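You operate a simulated robot arm through the tools that you are given. There is no shell and no other tool.

The job below is to be done with a simulated robot arm. You get a single attempt, and the scene is never put back.

TASK
Thin the glue in the large jar: water up to its line, then stir it smooth.
Fine: cup and teal stirrer go back, lid on the jar. Set down upright: clear cup.

It is judged by the outcome, as a careful person would: the job done as asked, and still so three seconds after it is handed in. It fails if anything else is knocked over, pushed out of place, dropped, spilled or broken. Lids that push on must go on centred and level and be pressed home; caps that screw on are set level and turned clockwise until they are tight.

THE ROBOT
A 6-joint arm with a two-finger parallel gripper, fixed in place. Base frame: the origin is on the floor under the middle of its stand, x ahead of it, y to its left, z up. Readings come in m, rad, newtons and seconds.
With the tool pointing down near the work surface it reaches from about 0.36 to 0.76 m from the base axis. Its first joint turns from -1.152 to 1.152 rad. Payload 2.45 kg.
The TCP is the grasp point between the finger pads, 0.024 m short of the fingertips. In the tool frame z runs along the fingers and y along their closing line. Largest opening 0.068 m; finger width 0.017, thickness 0.01; the body of the gripper, 0.04 by 0.07 m, starts 0.041 m behind the TCP.
Orientation is told as [roll, pitch, yaw] about the base's x, y, z axes, in that order, counted from this pose: with the fingers straight down and closing along the base's y, the tool's x points along the base's -x, its y along +y and its z along -z.

THE INTERFACE
- The arm moves only by the tool step_arm. Its argument "series" is a list of rows, each a list of 3 entries, a list of its own where there are three numbers: the shift along the tool's x, y, z in units of 50 mm (1.0 is 50 mm), then the turn, a rotation vector about the tool's x, y, z in units of 6 degrees (1.0 is 6 degrees), then the opening, from 0 (shut) to 1 (fully open). In form: [[[dx, dy, dz], [wx, wy, wz], fingers], ...]. A call has 1 to 20 rows; each row shifts and turns the commanded pose from where the row before left it, along the tool's axes as they then stand. A call with a number of a shift or a turn outside -1 to 1 is refused whole. A row lasts 0.2 s, in which the tool goes at most 0.05 m and 0.15 rad; a call with a longer step from one row to the next is refused whole, and so is a gripper value outside its range. A pose out of reach is approached as far as the arm can. The call stops where the force on the tool passes 40 N (or 10 N more than at its start, if that is more) or the arm is blocked; 0.2 s more then pass. The fingers move at their own pace (about 0.108 m/s each) and stop on an object; they squeeze with about 37 N. The grip force told is the motor's: it shows also when the fingers shut on nothing. Time passes only in rows, and 0.2 s behind the last, so rows that do not move let the fingers close. It gives the time, the measured TCP pose, the force on the tool (base axes), the opening and the grip force at its end, in the units of the frame above (readings bear some noise), with the torque about the TCP (base axes, N m) and any sound that the robot's microphone picked up.
- Cameras (640 x 400 px; columns grow to the right, rows downward): "scene" is fixed at [0.1727, 0.4139, 1.4766]; the picture's right is [-0.74, -0.68, 0.00], its down [-0.31, 0.34, -0.89] and it looks along [0.60, -0.66, -0.46] (base axes); focal length 361 px, centre (320, 200). "wrist" rides on the gripper at [0.084, 0.011, -0.075] in the tool frame; the picture's right is [-0.13, 0.99, 0.00], its down [-0.60, -0.08, -0.79] and it looks along [-0.79, -0.10, 0.61] (tool axes); focal length 251 px, centre (320, 200). There is no depth. A picture from a camera that has moved, and an enlarged one, comes with that camera's place and axes in the base frame and with its lens.
- camera(camera): a new picture of that camera. No time passes.
- inspect(camera, box): a new picture of the part [left, top, right, bottom] of that camera's present view, enlarged. No time passes.
- finish_job(): hands the job in; it is judged then, once.

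Places have to be worked out from the pictures, the camera data and where the tool is seen. Open the gripper and draw the arm clear of the work before you hand the job in, unless the task says otherwise.

The tools are called after ">>>" by a JSON object that holds its "api" and its "payload". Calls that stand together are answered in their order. step_arm: Moves the arm, as the interface text tells. Its arguments: {"type":"object","properties":{"series":{"type":"array"}},"required":["series"]} The other tools are called the same way: camera (camera) takes a picture; inspect (camera, box) takes an enlarged picture of a part of a camera's view; finish_job () hands the job in.

At the start:

```text
time_s: 0.0
eef_pos: [0.4526, 0.0302, 1.3195]
orientation: [-0.001, 0.0, 0.001]
contact_force: [0.2, 0.6, 0.8]
torque: [-0.01, 0.0, -0.01]
finger_gap: 0.068
grip_force: 0.0
```

scene: 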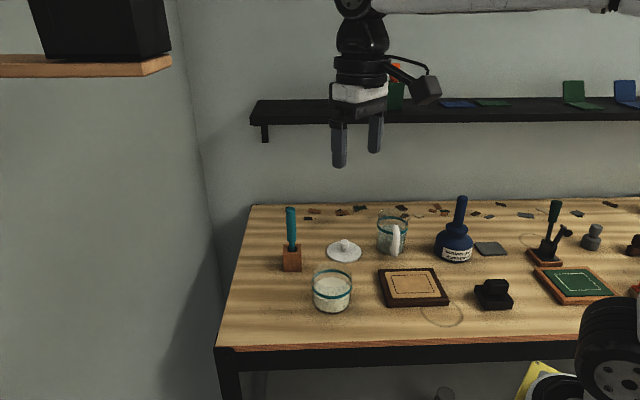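
wrist: 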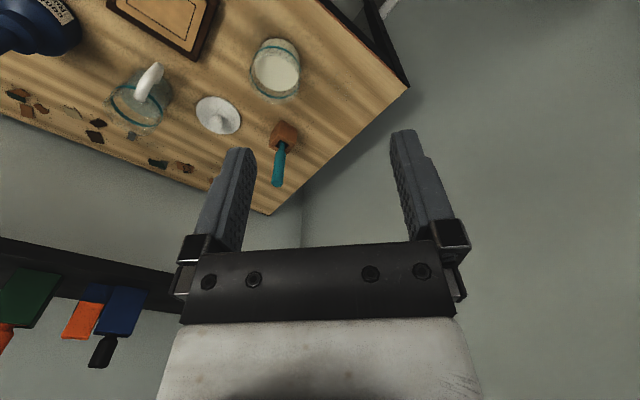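

I'll start by enlarging the areas of interest in the scene and wrist views to identify the jar, cup, lid, stirrer and any marked lines.

>>> {"api": "inspect", "payload": {"camera": "scene", "box": [260, 190, 420, 320]}}

>>> {"api": "inspect", "payload": {"camera": "scene", "box": [400, 180, 640, 330]}}

>>> {"api": "inspect", "payload": {"camera": "wrist", "box": [60, 0, 340, 200]}}

```text
3.08 times, centred on (340, 255) of scene
camera zoom: at [0.1727, 0.4139, 1.4766], right [-0.74, -0.68, 0.0], down [-0.31, 0.34, -0.89], along [0.6, -0.66, -0.46], focal length 1111 px, centre (258, 31)
```

zoom: 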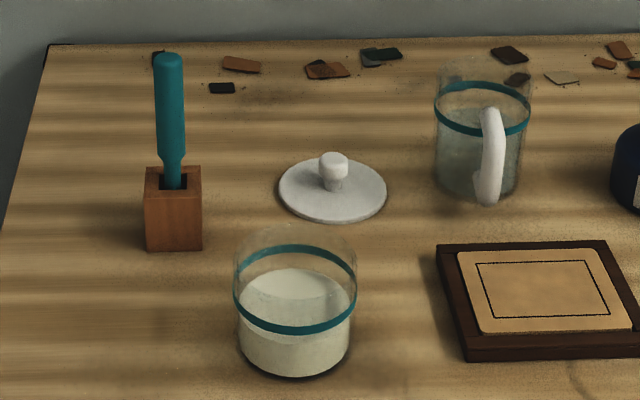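

```text
2.67 times, centred on (520, 255) of scene
camera zoom: at [0.1727, 0.4139, 1.4766], right [-0.74, -0.68, 0.0], down [-0.31, 0.34, -0.89], along [0.6, -0.66, -0.46], focal length 963 px, centre (-213, 53)
```

zoom: 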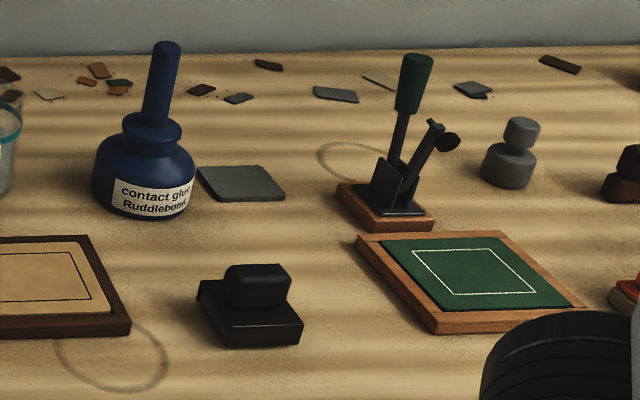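

```text
2.00 times, centred on (200, 100) of wrist
camera zoom: at [0.3671, 0.041, 1.3961], right [0.13, 0.99, 0.0], down [0.6, -0.08, 0.79], along [0.79, -0.1, -0.61], focal length 503 px, centre (560, 400)
```

zoom: 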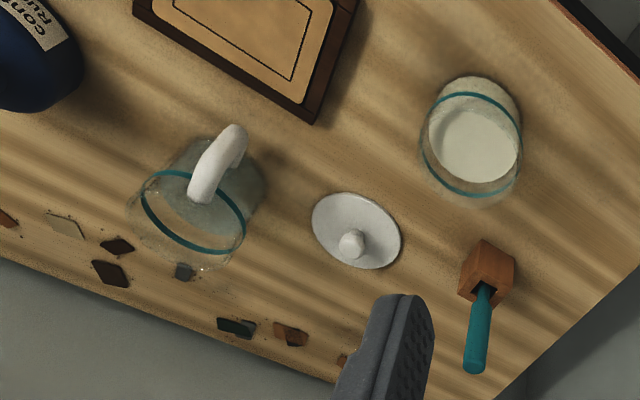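

The knob of the lid triangulates to about (0.656, -0.214, 0.946), so the table top is near z≈0.905; jar near (0.56,-0.05), cup near (0.57,-0.31), stirrer holder near (0.71,-0.07). I'll bring the wrist camera lower for a more precise look, staying well above everything.

>>> {"api": "step_arm", "payload": {"series": [[[0.28, -0.32, 0.8], [0, 0, 0], 1], [[0.28, -0.32, 0.8], [0, 0, 0], 1], [[0.28, -0.32, 0.8], [0, 0, 0], 1], [[0.28, -0.32, 0.8], [0, 0, 0], 1], [[0.28, -0.32, 0.8], [0, 0, 0], 1], [[0, 0, 0], [0, 0, 0], 1]]}}

>>> {"api": "camera", "payload": {"camera": "wrist"}}

>>> {"api": "camera", "payload": {"camera": "scene"}}

```text
time_s: 1.4
eef_pos: [0.3804, -0.051, 1.1203]
orientation: [0.0, 0.0, 0.0]
contact_force: [1.0, -0.4, -0.8]
torque: [0.02, 0.02, 0.04]
finger_gap: 0.0679
grip_force: 0.1
```

```text
taken
camera wrist: at [0.2964, -0.0396, 1.1966], right [0.13, 0.99, 0.0], down [0.6, -0.08, 0.79], along [0.79, -0.1, -0.61], focal length 251 px, centre (320, 200)
```

wrist: 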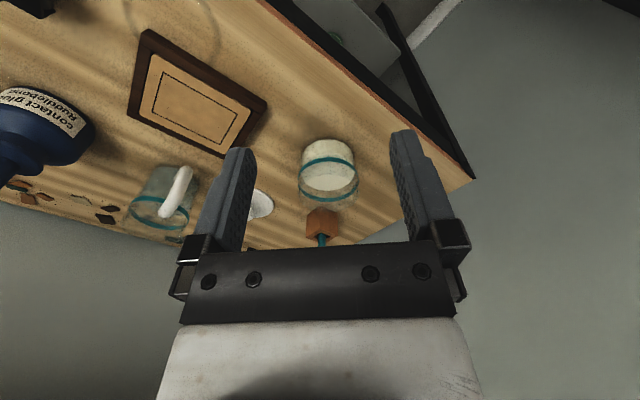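

```text
taken
```

scene: 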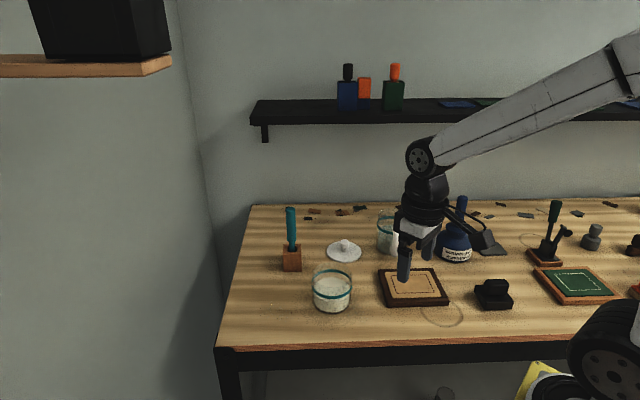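

The view is good; I'll enlarge the cup, jar and lid regions in this wrist view for measurement.

>>> {"api": "inspect", "payload": {"camera": "wrist", "box": [110, 130, 270, 250]}}

>>> {"api": "inspect", "payload": {"camera": "wrist", "box": [270, 120, 400, 250]}}

>>> {"api": "inspect", "payload": {"camera": "scene", "box": [270, 195, 430, 325]}}

```text
3.33 times, centred on (190, 190) of wrist
camera zoom: at [0.2964, -0.0396, 1.1966], right [0.13, 0.99, 0.0], down [0.6, -0.08, 0.79], along [0.79, -0.1, -0.61], focal length 838 px, centre (753, 233)
```

zoom: 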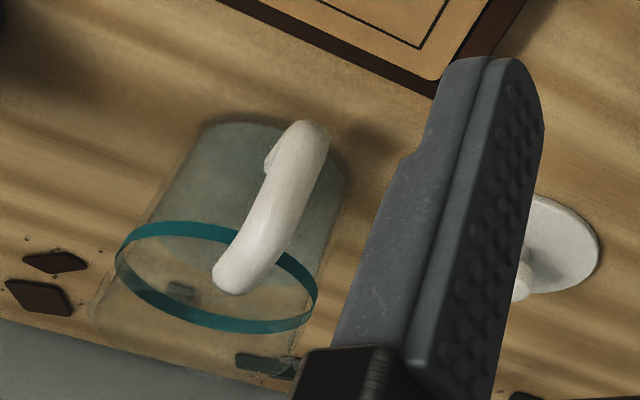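

```text
3.08 times, centred on (335, 185) of wrist
camera zoom: at [0.2964, -0.0396, 1.1966], right [0.13, 0.99, 0.0], down [0.6, -0.08, 0.79], along [0.79, -0.1, -0.61], focal length 774 px, centre (274, 246)
```

zoom: 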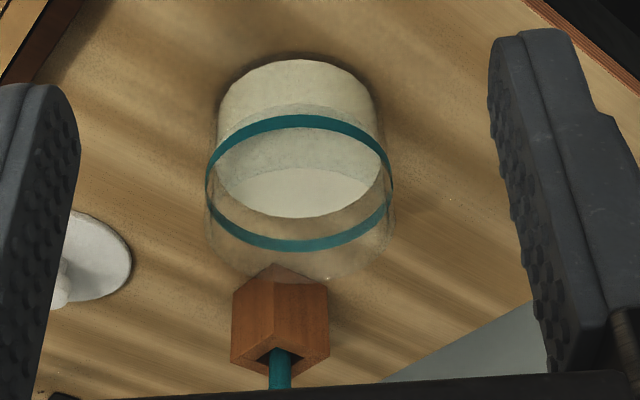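

```text
3.08 times, centred on (350, 260) of scene
camera zoom: at [0.1727, 0.4139, 1.4766], right [-0.74, -0.68, 0.0], down [-0.31, 0.34, -0.89], along [0.6, -0.66, -0.46], focal length 1111 px, centre (228, 15)
```

zoom: 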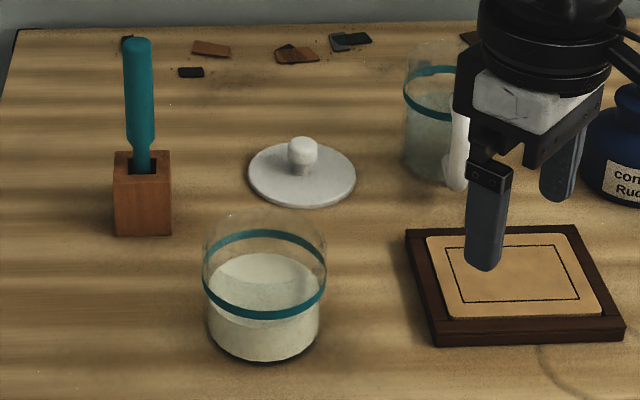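

The handle of the cup faces roughly azimuth 120–130° (toward the robot/jar side). I'll move to a closer vantage facing the handle, staying clear and above, to measure the cup and handle.

>>> {"api": "step_arm", "payload": {"series": [[[-0.46, -0.595, 0.45], [0, 0, 0], 1], [[-0.46, -0.595, 0.45], [0, 0, 0], 1], [[-0.46, -0.595, 0.45], [0, 0, 0], 1], [[-0.46, -0.595, 0.45], [0, 0, 0], 1], [[0, 0, 0], [0, 0, 0.93], 1], [[0, 0, 0], [0, 0, 0.93], 1], [[0, 0, 0], [0, 0, 0.93], 1], [[0, 0, 0], [0, 0, 0.93], 1], [[0, 0, 0], [0, 0, 0.93], 1], [[0, 0, 0], [0, 0, 0.93], 1], [[0, 0, 0], [0, 0, 0.93], 1], [[0, 0, 0], [0, 0, 0.93], 1], [[0, 0, 0], [0, 0, 0.93], 1], [[0, 0, 0], [0, 0, 0], 1]]}}

>>> {"api": "camera", "payload": {"camera": "wrist"}}

>>> {"api": "camera", "payload": {"camera": "scene"}}

```text
time_s: 4.4
eef_pos: [0.4747, -0.1694, 1.0303]
orientation: [0.001, 0.001, -0.878]
contact_force: [-0.1, -0.8, 0.3]
torque: [-0.01, -0.01, -0.03]
finger_gap: 0.0679
grip_force: 0.0
```

```text
taken
camera wrist: at [0.4282, -0.0978, 1.1061], right [0.85, 0.53, 0.0], down [0.33, -0.52, 0.79], along [0.42, -0.67, -0.61], focal length 251 px, centre (320, 200)
```

wrist: 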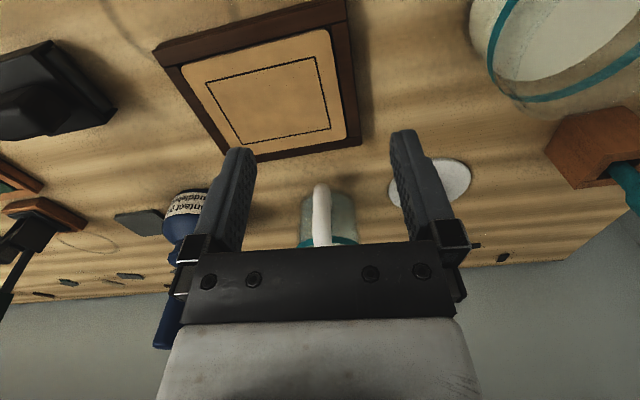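

```text
taken
```

scene: 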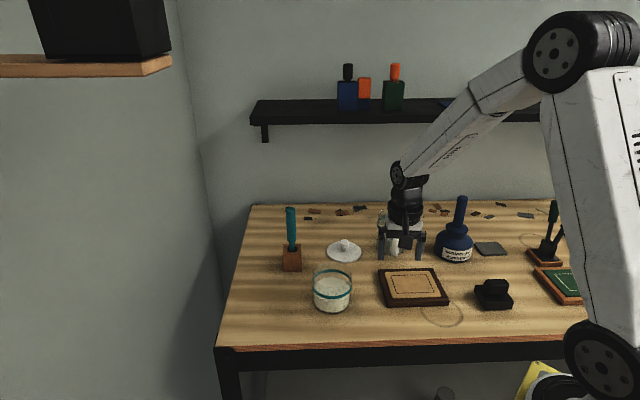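

The handle now shows nearly head‑on between the fingers. Zooming to measure its axis and offset.

>>> {"api": "inspect", "payload": {"camera": "wrist", "box": [270, 165, 390, 255]}}

>>> {"api": "inspect", "payload": {"camera": "wrist", "box": [440, 0, 640, 200]}}

>>> {"api": "inspect", "payload": {"camera": "scene", "box": [350, 190, 450, 270]}}

```text
4.44 times, centred on (330, 210) of wrist
camera zoom: at [0.4282, -0.0978, 1.1061], right [0.85, 0.53, 0.0], down [0.33, -0.52, 0.79], along [0.42, -0.67, -0.61], focal length 1118 px, centre (276, 156)
```

zoom: 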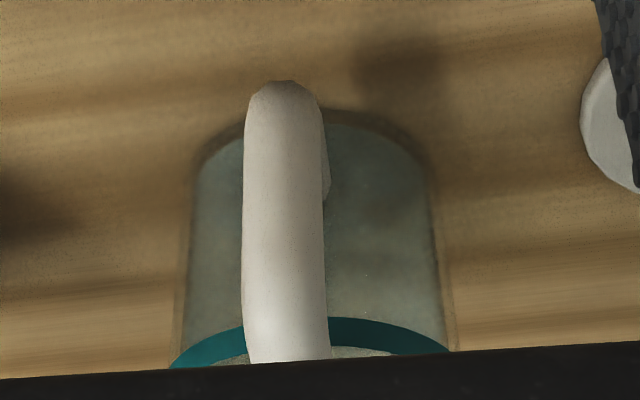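

```text
2.00 times, centred on (540, 100) of wrist
camera zoom: at [0.4282, -0.0978, 1.1061], right [0.85, 0.53, 0.0], down [0.33, -0.52, 0.79], along [0.42, -0.67, -0.61], focal length 503 px, centre (-120, 400)
```

zoom: 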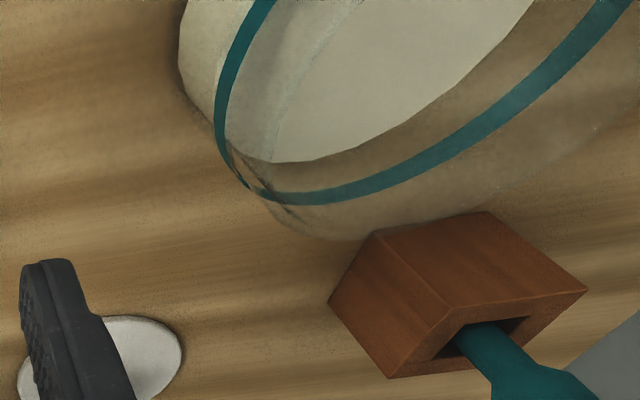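

```text
5.00 times, centred on (400, 230) of scene
camera zoom: at [0.1727, 0.4139, 1.4766], right [-0.74, -0.68, 0.0], down [-0.31, 0.34, -0.89], along [0.6, -0.66, -0.46], focal length 1805 px, centre (-80, 50)
```

zoom: 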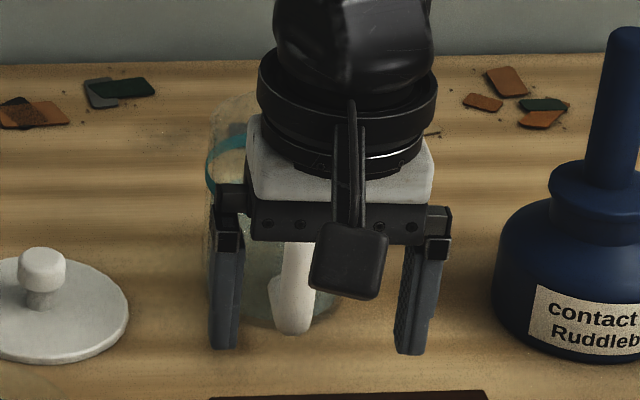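

Triangulating: jar axis ≈(0.577,-0.066) with its line at z≈0.94, cup axis ≈(0.593,-0.338), handle azimuth ≈130°, table z≈0.88. I'll raise slightly and take a side view of the handle profile from the jar side.

>>> {"api": "step_arm", "payload": {"series": [[[0, 0, -0.7], [0, 0, 0], 1], [[-0.65, 0.355, 0], [0, 0, 0], 1], [[-0.65, 0.355, 0], [0, 0, 0], 1], [[-0.65, 0.355, 0], [0, 0, 0], 1], [[-0.65, 0.355, 0], [0, 0, 0], 1], [[0, 0, 0], [0, 0, 0.93], 1], [[0, 0, 0], [0, 0, 0.93], 1], [[0, 0, 0], [0, 0, 0.93], 1], [[0, 0, 0], [0, 0, 0.93], 1], [[0, 0, 0], [0, 0, 0.93], 1], [[0, 0, 0], [0, 0, 0.93], 1], [[0, 0, 0], [0, 0, 0.93], 1], [[0, 0, 0], [0, 0, 0.93], 1], [[0, 0, 0], [0, 0, 0.93], 1], [[0, 0, 0], [0, 0, 0], 1]]}}

>>> {"api": "camera", "payload": {"camera": "wrist"}}

>>> {"api": "camera", "payload": {"camera": "scene"}}

```text
time_s: 7.6
eef_pos: [0.6123, -0.2236, 1.0651]
orientation: [0.0, -0.002, -1.754]
contact_force: [-0.5, -0.2, -0.2]
torque: [0.03, 0.01, 0.0]
finger_gap: 0.068
grip_force: 0.0
```

```text
taken
camera wrist: at [0.6371, -0.1428, 1.141], right [0.95, -0.31, 0.0], down [-0.19, -0.58, 0.79], along [-0.24, -0.75, -0.61], focal length 251 px, centre (320, 200)
```

wrist: 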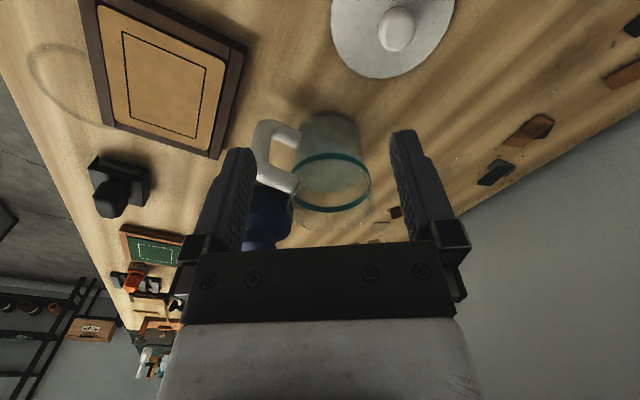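

```text
taken
```

scene: 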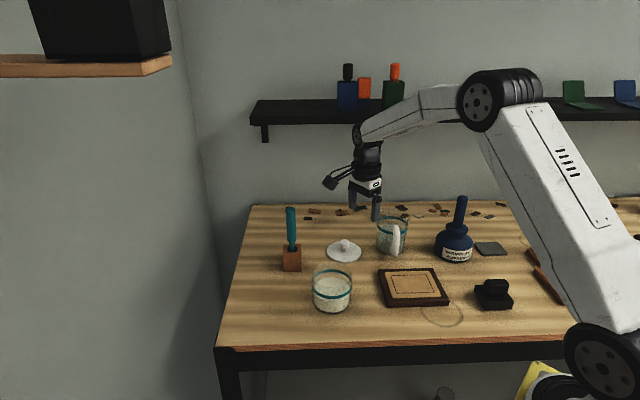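

Good side view of the handle loop. I'll enlarge it for profile measurements, plus the lid.

>>> {"api": "inspect", "payload": {"camera": "wrist", "box": [240, 95, 400, 245]}}

>>> {"api": "inspect", "payload": {"camera": "wrist", "box": [320, 0, 480, 100]}}

>>> {"api": "inspect", "payload": {"camera": "scene", "box": [360, 195, 440, 265]}}

```text
2.67 times, centred on (320, 170) of wrist
camera zoom: at [0.6371, -0.1428, 1.141], right [0.95, -0.31, 0.0], down [-0.19, -0.58, 0.79], along [-0.24, -0.75, -0.61], focal length 670 px, centre (320, 280)
```

zoom: 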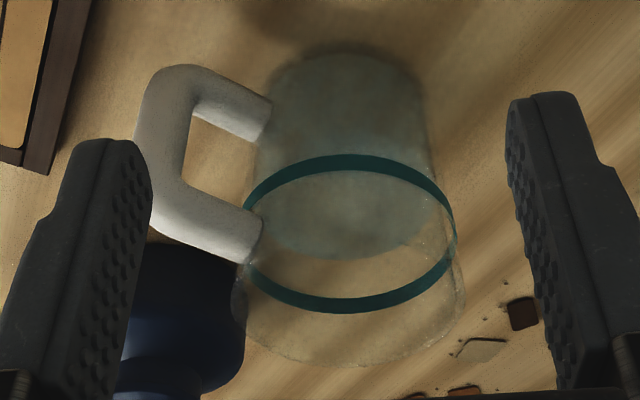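

```text
4.00 times, centred on (400, 50) of wrist
camera zoom: at [0.6371, -0.1428, 1.141], right [0.95, -0.31, 0.0], down [-0.19, -0.58, 0.79], along [-0.24, -0.75, -0.61], focal length 1006 px, centre (0, 800)
```

zoom: 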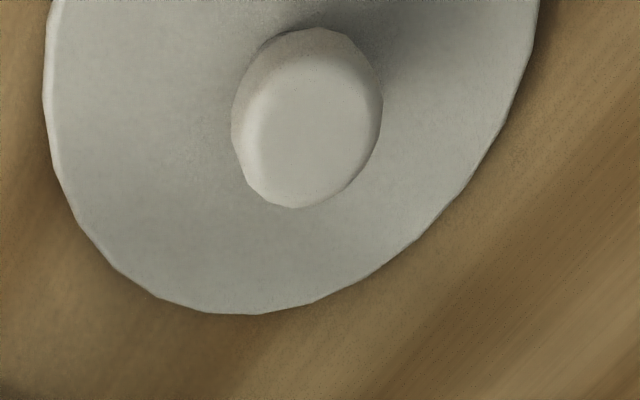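

```text
5.71 times, centred on (400, 230) of scene
camera zoom: at [0.1727, 0.4139, 1.4766], right [-0.74, -0.68, 0.0], down [-0.31, 0.34, -0.89], along [0.6, -0.66, -0.46], focal length 2063 px, centre (-137, 29)
```

zoom: 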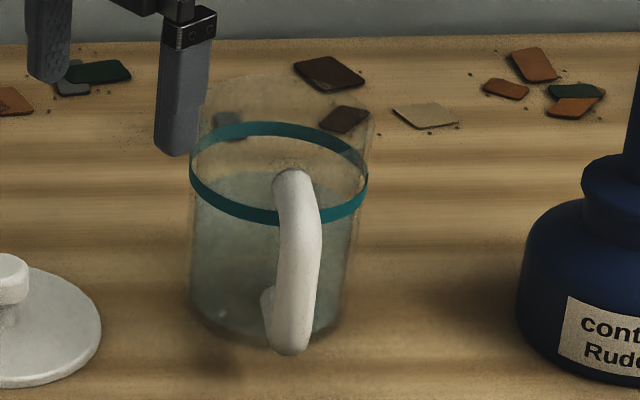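

The handle is a D‑loop: outer bar about 0.077 m from the cup axis at (0.5405,-0.2695), spanning z≈0.93–1.0; table ≈0.90, cup rim ≈1.0. I'll rise, yaw to face the handle, shift to a standoff and tilt the tool 35° forward for a handle grasp.

>>> {"api": "step_arm", "payload": {"series": [[[0, 0, -0.9], [0, 0, 0], 1], [[0, 0, -0.3], [0, 0, 0], 1], [[0, 0, 0], [0, 0, -0.9], 1], [[0, 0, 0], [0, 0, -0.9], 1], [[0, 0, 0], [0, 0, -0.9], 1], [[0, 0, 0], [0, 0, -0.9], 1], [[0, 0, 0], [0, 0, -0.9], 1], [[0, 0, 0], [0, 0, -0.9], 1], [[0, 0, 0], [0, 0, -0.9], 1], [[0, 0, 0], [0, 0, -0.9], 1], [[0, 0, 0], [0, 0, -0.9], 1], [[0.435, -0.565, 0], [0, 0, 0], 1], [[0.435, -0.565, 0], [0, 0, 0], 1], [[0.435, -0.565, 0], [0, 0, 0], 1], [[0, 0, 0], [0, -0.972, 0], 1], [[0, 0, 0], [0, -0.972, 0], 1], [[0, 0, 0], [0, -0.972, 0], 1], [[0, 0, 0], [0, -0.972, 0], 1], [[0, 0, 0], [0, -0.972, 0], 1], [[0, 0, 0], [0, -0.972, 0], 1]]}}

>>> {"api": "camera", "payload": {"camera": "wrist"}}

>>> {"api": "camera", "payload": {"camera": "scene"}}

```text
time_s: 11.8
eef_pos: [0.5053, -0.2249, 1.1258]
orientation: [0.002, -0.61, -0.904]
contact_force: [0.2, -0.4, 0.5]
torque: [0.0, -0.02, 0.01]
finger_gap: 0.0681
grip_force: 0.1
```

```text
taken
camera wrist: at [0.4434, -0.1298, 1.1391], right [0.84, 0.53, 0.07], down [-0.04, -0.08, 1.0], along [0.53, -0.84, -0.05], focal length 251 px, centre (320, 200)
```

wrist: 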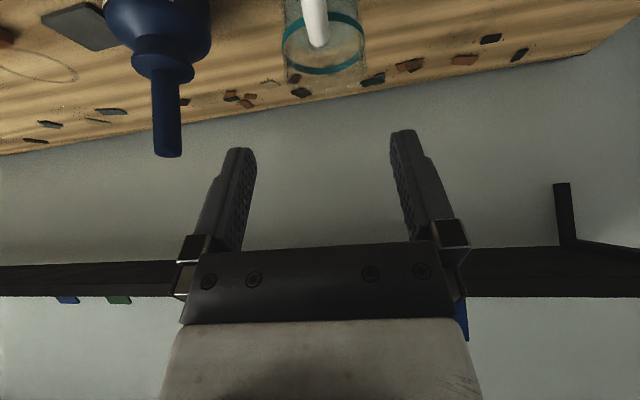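

```text
taken
```

scene: 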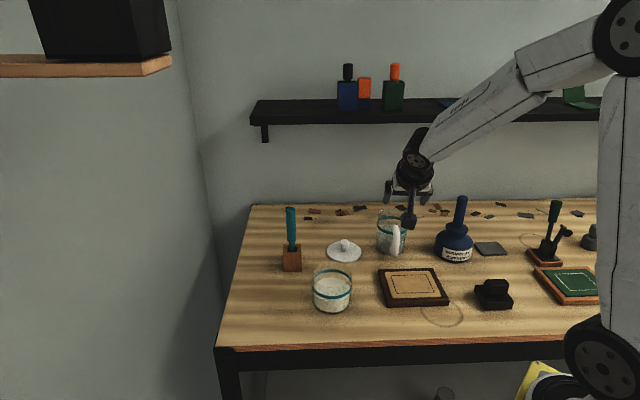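

Tilted pose reached at (0.505,-0.225,1.126). I'll lower to the standoff height and look at the handle alignment between the fingers.

>>> {"api": "step_arm", "payload": {"series": [[[0.436, 0, 0.622], [0, 0, 0], 1], [[0.436, 0, 0.622], [0, 0, 0], 1], [[0, 0, 0], [0, 0, 0], 1]]}}

>>> {"api": "camera", "payload": {"camera": "wrist"}}

>>> {"api": "inspect", "payload": {"camera": "scene", "box": [360, 180, 460, 280]}}

```text
time_s: 12.6
eef_pos: [0.5049, -0.2242, 1.0489]
orientation: [0.001, -0.609, -0.905]
contact_force: [0.4, 0.4, -0.2]
torque: [0.0, 0.01, 0.02]
finger_gap: 0.0681
grip_force: 0.1
```

```text
taken
camera wrist: at [0.4435, -0.129, 1.0625], right [0.85, 0.53, 0.07], down [-0.04, -0.08, 1.0], along [0.53, -0.84, -0.05], focal length 251 px, centre (320, 200)
```

wrist: 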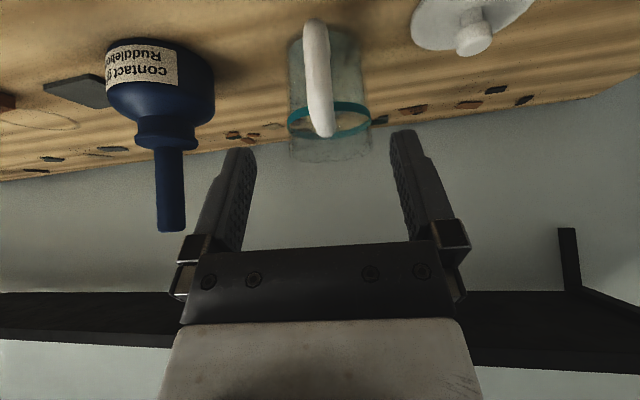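

```text
4.00 times, centred on (410, 230) of scene
camera zoom: at [0.1727, 0.4139, 1.4766], right [-0.74, -0.68, 0.0], down [-0.31, 0.34, -0.89], along [0.6, -0.66, -0.46], focal length 1444 px, centre (-40, 80)
```

zoom: 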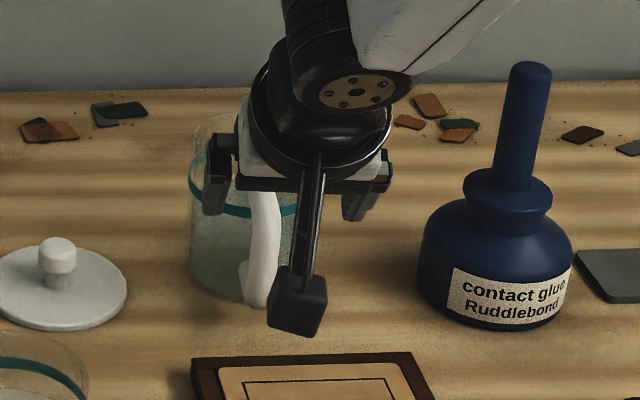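

Enlarging the wrist view to measure the handle's lateral offset relative to the tool centre plane.

>>> {"api": "inspect", "payload": {"camera": "wrist", "box": [260, 0, 400, 180]}}

```text
2.22 times, centred on (330, 90) of wrist
camera zoom: at [0.4435, -0.129, 1.0625], right [0.85, 0.53, 0.07], down [-0.04, -0.08, 1.0], along [0.53, -0.84, -0.05], focal length 559 px, centre (298, 444)
```

zoom: 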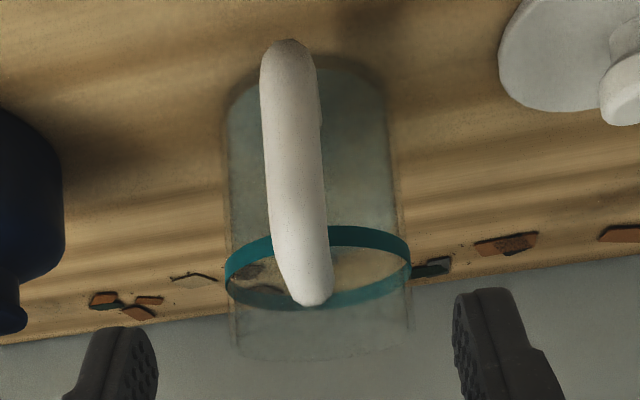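

The handle plane lines up with the tool plane to within ~1 mm. I'll advance most of the way along the tool axis and check again before the last bit.

>>> {"api": "step_arm", "payload": {"series": [[[0, 0, 0.5], [0, 0, 0], 1], [[0, 0, 0.5], [0, 0, 0], 1], [[0, 0, 0.4], [0, 0, 0], 1], [[0, 0, 0], [0, 0, 0], 1]]}}

>>> {"api": "camera", "payload": {"camera": "wrist"}}

>>> {"api": "inspect", "payload": {"camera": "scene", "box": [360, 180, 460, 280]}}

```text
time_s: 13.6
eef_pos: [0.5295, -0.2569, 0.9914]
orientation: [0.0, -0.61, -0.904]
contact_force: [0.8, -0.2, 0.3]
torque: [0.01, 0.01, 0.02]
finger_gap: 0.0678
grip_force: 0.1
```

```text
taken
camera wrist: at [0.4683, -0.1616, 1.006], right [0.84, 0.53, 0.07], down [-0.04, -0.08, 1.0], along [0.53, -0.84, -0.05], focal length 251 px, centre (320, 200)
```

wrist: 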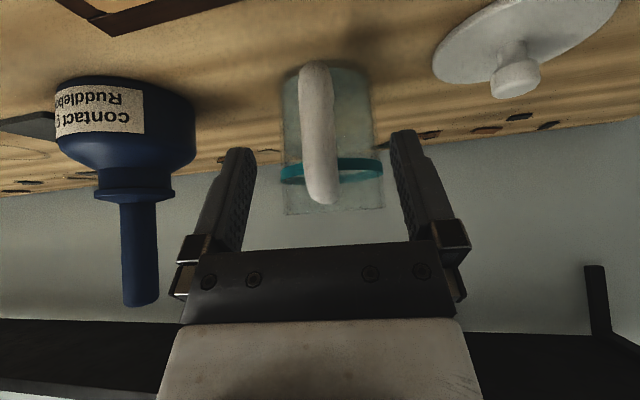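

```text
4.00 times, centred on (410, 230) of scene
camera zoom: at [0.1727, 0.4139, 1.4766], right [-0.74, -0.68, 0.0], down [-0.31, 0.34, -0.89], along [0.6, -0.66, -0.46], focal length 1444 px, centre (-40, 80)
```

zoom: 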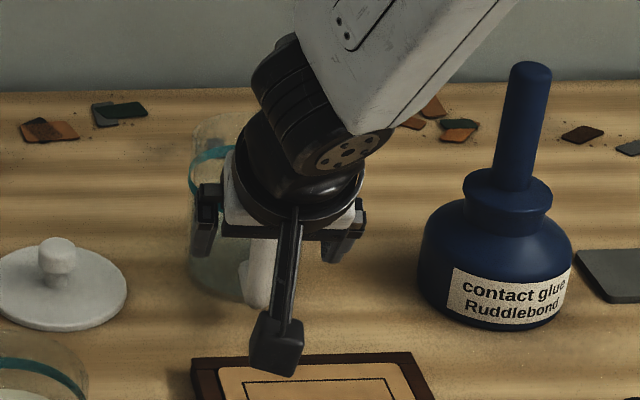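

Handle remains centred between the fingers; palm clearance is adequate. Advancing the last 29 mm and closing.

>>> {"api": "step_arm", "payload": {"series": [[[0, 0, 0.3], [0, 0, 0], 1], [[0, 0, 0.28], [0, 0, 0], 1], [[0, 0, 0], [0, 0, 0], 1], [[0, 0, 0], [0, 0, 0], 0], [[0, 0, 0], [0, 0, 0], 0], [[0, 0, 0], [0, 0, 0], 0]]}}

>>> {"api": "camera", "payload": {"camera": "wrist"}}

>>> {"api": "inspect", "payload": {"camera": "scene", "box": [360, 180, 460, 280]}}

```text
time_s: 15.0
eef_pos: [0.5401, -0.2692, 0.9683]
orientation: [-0.001, -0.61, -0.903]
contact_force: [0.7, -0.7, -0.4]
torque: [0.01, -0.02, -0.06]
finger_gap: 0.0203
grip_force: 36.9
```

```text
taken
camera wrist: at [0.4787, -0.1742, 0.9825], right [0.85, 0.53, 0.07], down [-0.04, -0.08, 1.0], along [0.53, -0.84, -0.05], focal length 251 px, centre (320, 200)
```

wrist: 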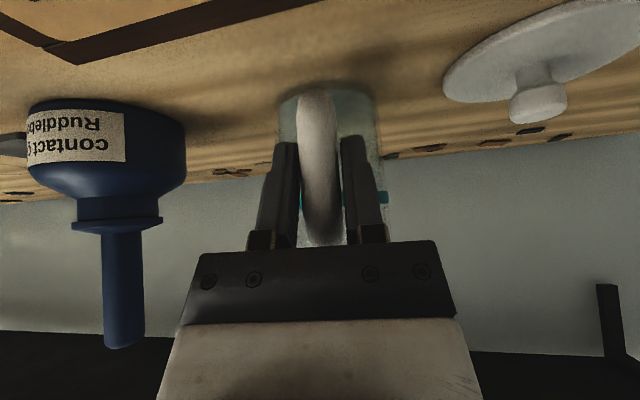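

```text
4.00 times, centred on (410, 230) of scene
camera zoom: at [0.1727, 0.4139, 1.4766], right [-0.74, -0.68, 0.0], down [-0.31, 0.34, -0.89], along [0.6, -0.66, -0.46], focal length 1444 px, centre (-40, 80)
```

zoom: 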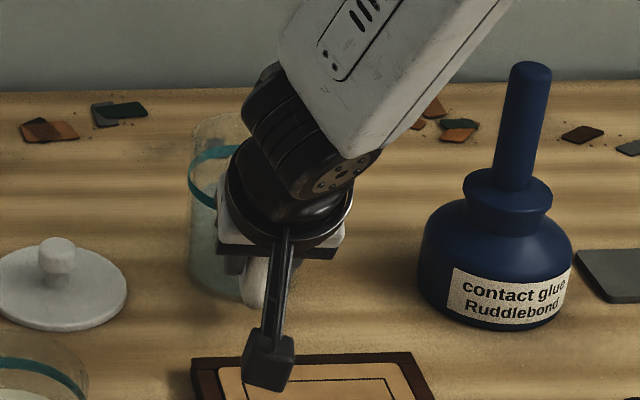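

Gripped the handle (gap 0.0203, 37 N). I'll lift 20 mm slowly and check that the cup stays level and how heavy it is.

>>> {"api": "step_arm", "payload": {"series": [[[-0.0573, 0, -0.082], [0, 0, 0], 0], [[-0.0573, 0, -0.082], [0, 0, 0], 0], [[-0.115, 0, -0.164], [0, 0, 0], 0], [[0, 0, 0], [0, 0, 0], 0]]}}

>>> {"api": "camera", "payload": {"camera": "wrist"}}

>>> {"api": "inspect", "payload": {"camera": "scene", "box": [360, 180, 460, 280]}}

```text
time_s: 16.0
eef_pos: [0.5407, -0.2698, 0.9888]
orientation: [-0.001, -0.61, -0.906]
contact_force: [1.3, -0.1, -0.7]
torque: [0.04, -0.17, 0.01]
finger_gap: 0.0202
grip_force: 36.7
```

```text
taken
camera wrist: at [0.4789, -0.1746, 1.0025], right [0.85, 0.53, 0.07], down [-0.04, -0.08, 1.0], along [0.53, -0.84, -0.05], focal length 251 px, centre (320, 200)
```

wrist: 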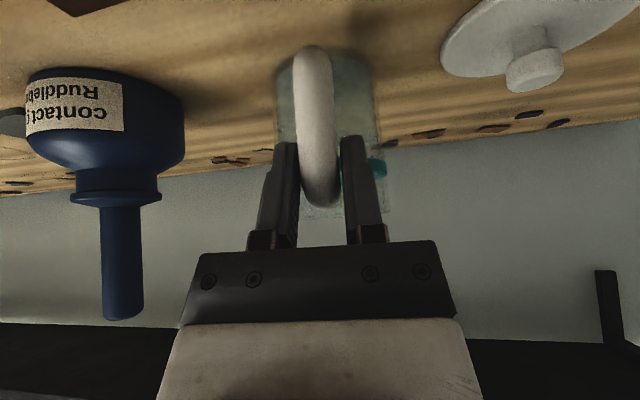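

```text
4.00 times, centred on (410, 230) of scene
camera zoom: at [0.1727, 0.4139, 1.4766], right [-0.74, -0.68, 0.0], down [-0.31, 0.34, -0.89], along [0.6, -0.66, -0.46], focal length 1444 px, centre (-40, 80)
```

zoom: 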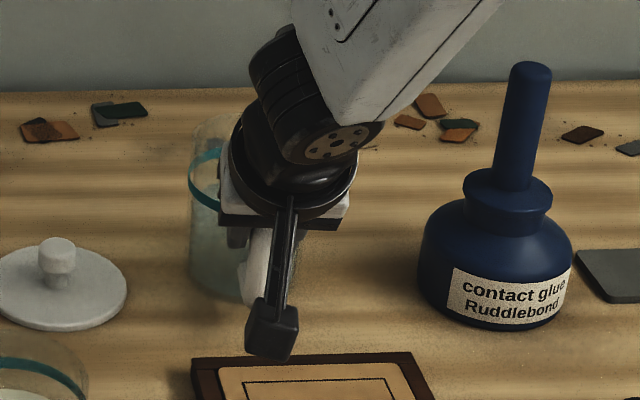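

The handle appears to have slid in the fingers rather than lifted (force barely changed). I'll zoom in to see exactly what happened before moving further.

>>> {"api": "inspect", "payload": {"camera": "wrist", "box": [230, 20, 430, 260]}}

>>> {"api": "inspect", "payload": {"camera": "scene", "box": [375, 200, 435, 260]}}

```text
1.67 times, centred on (330, 140) of wrist
camera zoom: at [0.4789, -0.1746, 1.0025], right [0.85, 0.53, 0.07], down [-0.04, -0.08, 1.0], along [0.53, -0.84, -0.05], focal length 419 px, centre (303, 300)
```

zoom: 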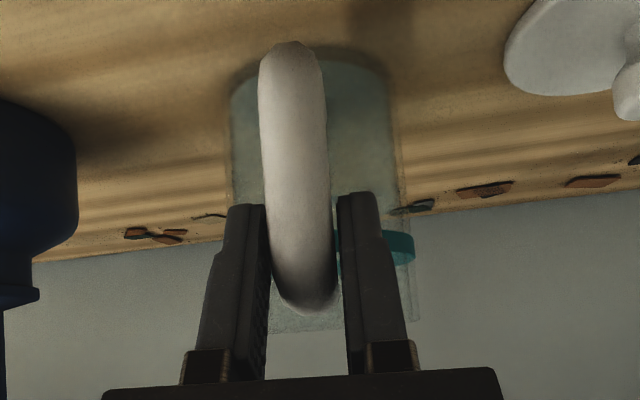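

```text
6.67 times, centred on (405, 230) of scene
camera zoom: at [0.1727, 0.4139, 1.4766], right [-0.74, -0.68, 0.0], down [-0.31, 0.34, -0.89], along [0.6, -0.66, -0.46], focal length 2407 px, centre (-247, 0)
```

zoom: 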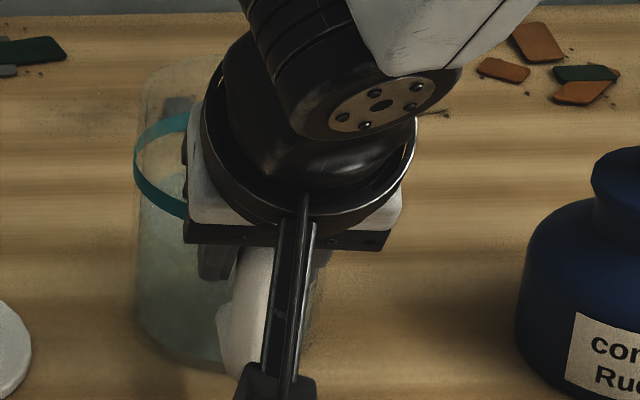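

The cup stayed put on the table while the pads slid up the bar. I'll open slightly, go back down to the grasp height, re-close with a longer hold and retry with a slower lift, checking forces.

>>> {"api": "step_arm", "payload": {"series": [[[0, 0, 0], [0, 0, 0], 0.6], [[0, 0, 0], [0, 0, 0], 0.6], [[0.115, 0, 0.164], [0, 0, 0], 0.6], [[0.115, 0, 0.164], [0, 0, 0], 0.6], [[0, 0, 0], [0, 0, 0], 0.6]]}}

>>> {"api": "camera", "payload": {"camera": "wrist"}}

>>> {"api": "inspect", "payload": {"camera": "wrist", "box": [230, 20, 430, 260]}}

```text
time_s: 17.2
eef_pos: [0.5405, -0.2694, 0.967]
orientation: [0.001, -0.611, -0.905]
contact_force: [-1.0, -0.3, -0.1]
torque: [-0.03, 0.02, -0.04]
finger_gap: 0.041
grip_force: 0.0
```

```text
taken
camera wrist: at [0.4785, -0.1744, 0.9822], right [0.85, 0.53, 0.07], down [-0.04, -0.08, 1.0], along [0.53, -0.84, -0.05], focal length 251 px, centre (320, 200)
```

wrist: 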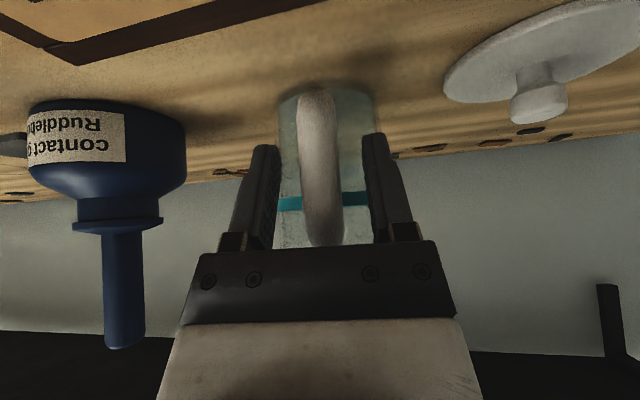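

```text
1.67 times, centred on (330, 140) of wrist
camera zoom: at [0.4785, -0.1744, 0.9822], right [0.85, 0.53, 0.07], down [-0.04, -0.08, 1.0], along [0.53, -0.84, -0.05], focal length 419 px, centre (303, 300)
```

zoom: 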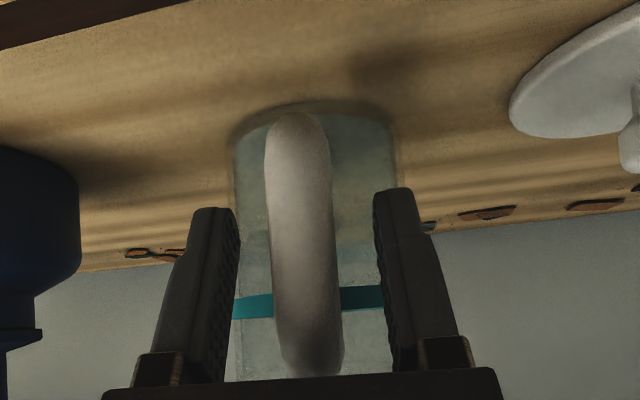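

Cup unmoved. Closing again with a longer hold, then a very slow 8 mm lift.

>>> {"api": "step_arm", "payload": {"series": [[[0, 0, 0], [0, 0, 0], 0], [[0, 0, 0], [0, 0, 0], 0], [[0, 0, 0], [0, 0, 0], 0], [[0, 0, 0], [0, 0, 0], 0], [[-0.0229, 0, -0.0328], [0, 0, 0], 0], [[-0.0229, 0, -0.0328], [0, 0, 0], 0], [[-0.0229, 0, -0.0328], [0, 0, 0], 0], [[-0.0229, 0, -0.0328], [0, 0, 0], 0]]}}

>>> {"api": "inspect", "payload": {"camera": "wrist", "box": [230, 20, 430, 260]}}

>>> {"api": "inspect", "payload": {"camera": "scene", "box": [375, 200, 435, 260]}}

```text
time_s: 19.0
eef_pos: [0.5409, -0.2688, 0.9767]
orientation: [0.001, -0.61, -0.905]
contact_force: [0.1, 0.6, -2.8]
torque: [0.12, 0.12, 0.01]
finger_gap: 0.0205
grip_force: 37.2
```

```text
1.67 times, centred on (330, 140) of wrist
camera zoom: at [0.4784, -0.1739, 0.9897], right [0.85, 0.53, 0.07], down [-0.04, -0.08, 1.0], along [0.53, -0.84, -0.05], focal length 419 px, centre (303, 300)
```

zoom: 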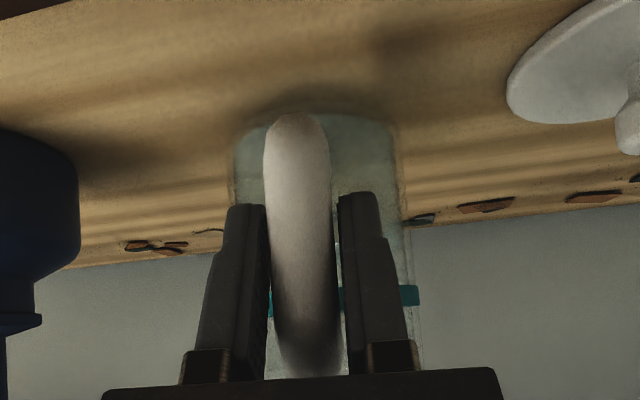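

```text
6.67 times, centred on (405, 230) of scene
camera zoom: at [0.1727, 0.4139, 1.4766], right [-0.74, -0.68, 0.0], down [-0.31, 0.34, -0.89], along [0.6, -0.66, -0.46], focal length 2407 px, centre (-247, 0)
```

zoom: 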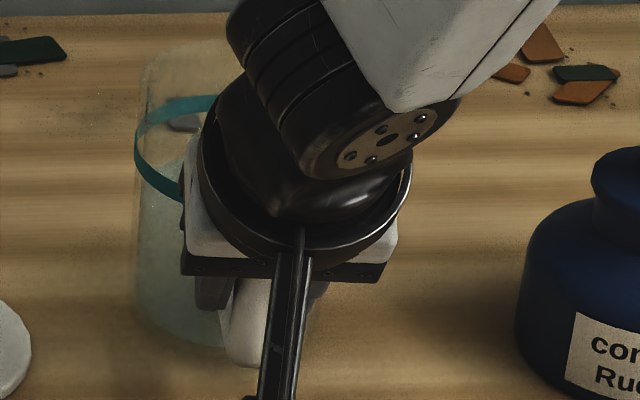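

This time it lifted (force −2.8 N, ring moved up ~8 mm). I'll hold still for a second to see whether it creeps or tilts.

>>> {"api": "step_arm", "payload": {"series": [[[0, 0, 0], [0, 0, 0], 0], [[0, 0, 0], [0, 0, 0], 0], [[0, 0, 0], [0, 0, 0], 0], [[0, 0, 0], [0, 0, 0], 0], [[0, 0, 0], [0, 0, 0], 0]]}}

>>> {"api": "inspect", "payload": {"camera": "wrist", "box": [230, 20, 430, 260]}}

>>> {"api": "inspect", "payload": {"camera": "scene", "box": [375, 200, 435, 260]}}

```text
time_s: 20.2
eef_pos: [0.5403, -0.2692, 0.9773]
orientation: [-0.001, -0.61, -0.905]
contact_force: [0.7, -0.1, -3.0]
torque: [0.16, 0.1, 0.0]
finger_gap: 0.0206
grip_force: 37.0
```

```text
1.67 times, centred on (330, 140) of wrist
camera zoom: at [0.4785, -0.174, 0.9898], right [0.85, 0.53, 0.07], down [-0.04, -0.08, 1.0], along [0.53, -0.84, -0.05], focal length 419 px, centre (303, 300)
```

zoom: 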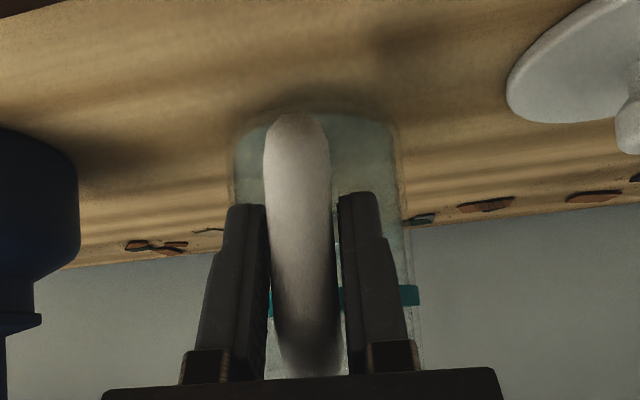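

```text
6.67 times, centred on (405, 230) of scene
camera zoom: at [0.1727, 0.4139, 1.4766], right [-0.74, -0.68, 0.0], down [-0.31, 0.34, -0.89], along [0.6, -0.66, -0.46], focal length 2407 px, centre (-247, 0)
```

zoom: 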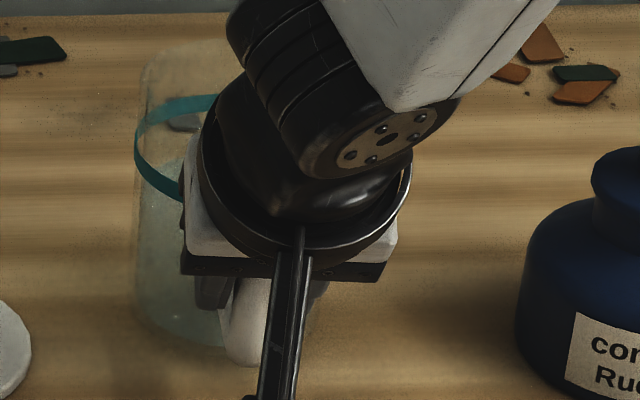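

Holding steady with no creep; weight ≈3 N. I'll continue lifting gently (3 mm per row with ramp) and check for slip.

>>> {"api": "step_arm", "payload": {"series": [[[-0.0172, 0, -0.0246], [0, 0, 0], 0], [[-0.0286, 0, -0.041], [0, 0, 0], 0], [[-0.0344, 0, -0.0492], [0, 0, 0], 0], [[-0.0344, 0, -0.0492], [0, 0, 0], 0], [[-0.0344, 0, -0.0492], [0, 0, 0], 0], [[-0.0344, 0, -0.0492], [0, 0, 0], 0], [[-0.0344, 0, -0.0492], [0, 0, 0], 0], [[-0.0344, 0, -0.0492], [0, 0, 0], 0], [[-0.0286, 0, -0.041], [0, 0, 0], 0], [[-0.0172, 0, -0.0246], [0, 0, 0], 0], [[0, 0, 0], [0, 0, 0], 0]]}}

>>> {"api": "inspect", "payload": {"camera": "wrist", "box": [230, 20, 430, 260]}}

>>> {"api": "inspect", "payload": {"camera": "scene", "box": [365, 190, 435, 260]}}

```text
time_s: 22.6
eef_pos: [0.5391, -0.2701, 1.0021]
orientation: [0.001, -0.611, -0.905]
contact_force: [0.1, 0.6, -3.2]
torque: [0.15, 0.1, 0.01]
finger_gap: 0.0203
grip_force: 37.1
```

```text
1.67 times, centred on (330, 140) of wrist
camera zoom: at [0.4784, -0.1741, 1.0161], right [0.85, 0.53, 0.07], down [-0.04, -0.08, 1.0], along [0.53, -0.84, -0.05], focal length 419 px, centre (303, 300)
```

zoom: 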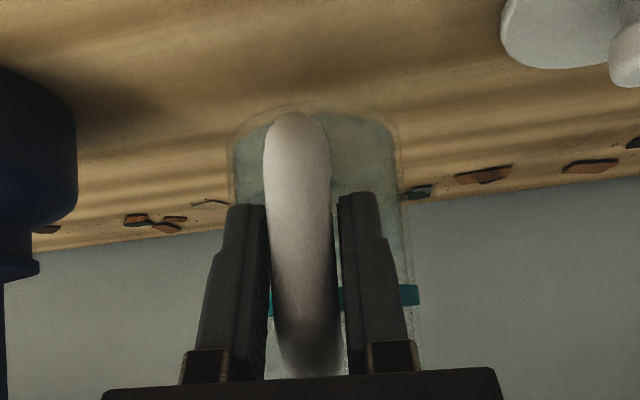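

```text
5.71 times, centred on (400, 225) of scene
camera zoom: at [0.1727, 0.4139, 1.4766], right [-0.74, -0.68, 0.0], down [-0.31, 0.34, -0.89], along [0.6, -0.66, -0.46], focal length 2063 px, centre (-137, 57)
```

zoom: 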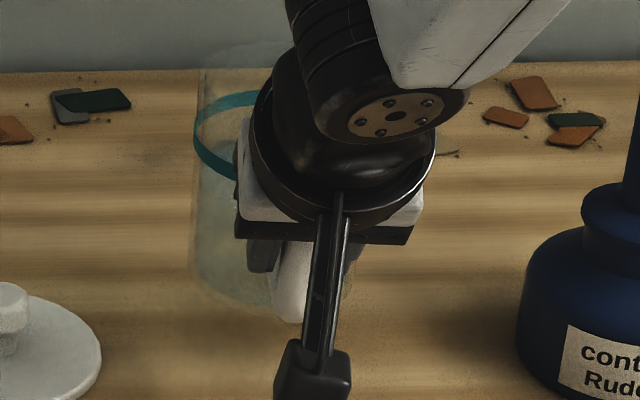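

Stable in the grip. I'll keep lifting vertically with a gentle ramp to about z=1.09.

>>> {"api": "step_arm", "payload": {"series": [[[-0.0229, 0, -0.0328], [0, 0, 0], 0], [[-0.0401, 0, -0.0574], [0, 0, 0], 0], [[-0.0573, 0, -0.082], [0, 0, 0], 0], [[-0.0573, 0, -0.082], [0, 0, 0], 0], [[-0.0573, 0, -0.082], [0, 0, 0], 0], [[-0.0573, 0, -0.082], [0, 0, 0], 0], [[-0.0573, 0, -0.082], [0, 0, 0], 0], [[-0.0573, 0, -0.082], [0, 0, 0], 0], [[-0.0573, 0, -0.082], [0, 0, 0], 0], [[-0.0573, 0, -0.082], [0, 0, 0], 0], [[-0.0573, 0, -0.082], [0, 0, 0], 0], [[-0.0573, 0, -0.082], [0, 0, 0], 0], [[-0.0573, 0, -0.082], [0, 0, 0], 0], [[-0.0573, 0, -0.082], [0, 0, 0], 0], [[-0.0573, 0, -0.082], [0, 0, 0], 0], [[-0.0573, 0, -0.082], [0, 0, 0], 0], [[-0.0573, 0, -0.082], [0, 0, 0], 0], [[-0.0401, 0, -0.0574], [0, 0, 0], 0], [[-0.0229, 0, -0.0328], [0, 0, 0], 0], [[0, 0, 0], [0, 0, 0], 0]]}}

>>> {"api": "inspect", "payload": {"camera": "wrist", "box": [230, 20, 430, 260]}}

>>> {"api": "camera", "payload": {"camera": "scene"}}

```text
time_s: 26.8
eef_pos: [0.5401, -0.2691, 1.0889]
orientation: [0.0, -0.611, -0.904]
contact_force: [-0.1, -0.6, -2.5]
torque: [0.14, 0.11, 0.01]
finger_gap: 0.0205
grip_force: 36.9
```

```text
1.67 times, centred on (330, 140) of wrist
camera zoom: at [0.4787, -0.1746, 1.1027], right [0.85, 0.53, 0.07], down [-0.04, -0.08, 1.0], along [0.53, -0.84, -0.05], focal length 419 px, centre (303, 300)
```

zoom: 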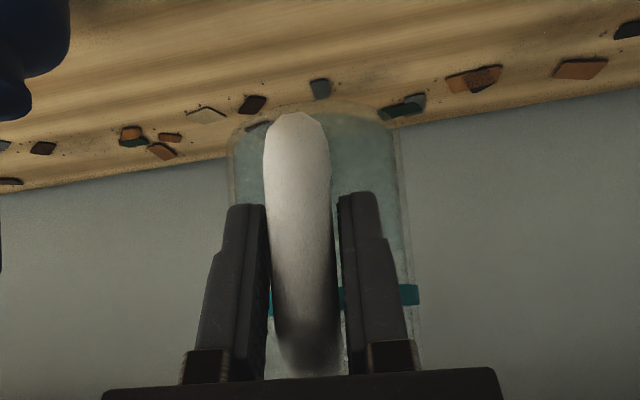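

```text
taken
```

scene: 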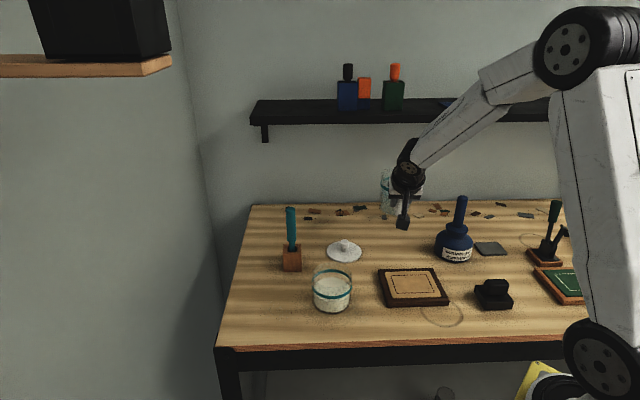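

The cup hangs level and steady. Now I'll finish raising to ~1.15 while yawing slowly (+3°/row) so the cup can later pour toward the jar from the tray side, in clear view of the scene camera.

>>> {"api": "step_arm", "payload": {"series": [[[-0.0286, 0, -0.041], [-0.143, 0, -0.205], 0], [[-0.0573, 0, -0.082], [-0.2865, 0, -0.4098], 0], [[-0.0573, 0, -0.082], [-0.2865, 0, -0.4098], 0], [[-0.0573, 0, -0.082], [-0.2865, 0, -0.4098], 0], [[-0.0573, 0, -0.082], [-0.2865, 0, -0.4098], 0], [[-0.0573, 0, -0.082], [-0.2865, 0, -0.4098], 0], [[-0.0573, 0, -0.082], [-0.2865, 0, -0.4098], 0], [[-0.0573, 0, -0.082], [-0.2865, 0, -0.4098], 0], [[-0.0573, 0, -0.082], [-0.2865, 0, -0.4098], 0], [[-0.0573, 0, -0.082], [-0.2865, 0, -0.4098], 0], [[-0.0573, 0, -0.082], [-0.2865, 0, -0.4098], 0], [[-0.0573, 0, -0.082], [-0.2865, 0, -0.4098], 0], [[-0.0573, 0, -0.082], [-0.2865, 0, -0.4098], 0], [[-0.0286, 0, -0.041], [-0.2865, 0, -0.4098], 0], [[0, 0, 0], [-0.2865, 0, -0.4098], 0], [[0, 0, 0], [-0.2865, 0, -0.4098], 0], [[0, 0, 0], [-0.2865, 0, -0.4098], 0], [[0, 0, 0], [-0.2865, 0, -0.4098], 0], [[0, 0, 0], [-0.2865, 0, -0.4098], 0], [[0, 0, 0], [-0.143, 0, -0.205], 0]]}}

>>> {"api": "inspect", "payload": {"camera": "wrist", "box": [230, 20, 430, 260]}}

>>> {"api": "camera", "payload": {"camera": "scene"}}

```text
time_s: 31.0
eef_pos: [0.5403, -0.2682, 1.1537]
orientation: [-0.001, -0.608, 0.092]
contact_force: [-0.1, -0.4, -3.1]
torque: [-0.03, 0.15, 0.0]
finger_gap: 0.0206
grip_force: 37.1
```

```text
1.67 times, centred on (330, 140) of wrist
camera zoom: at [0.4269, -0.2683, 1.1676], right [0.01, 1.0, 0.07], down [0.05, -0.07, 1.0], along [1.0, -0.01, -0.05], focal length 419 px, centre (303, 300)
```

zoom: 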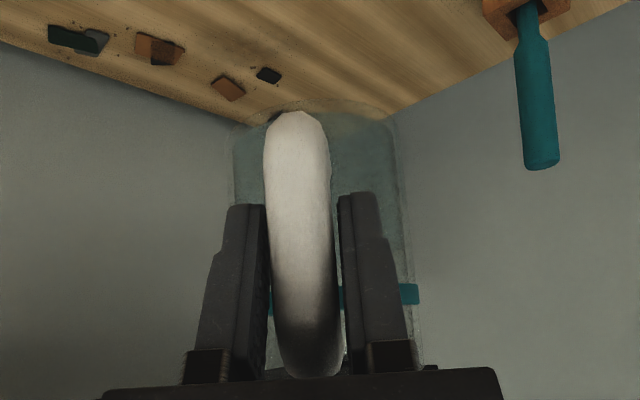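

```text
taken
```

scene: 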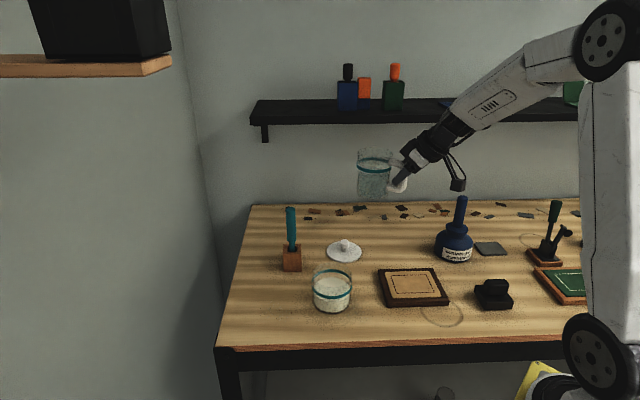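

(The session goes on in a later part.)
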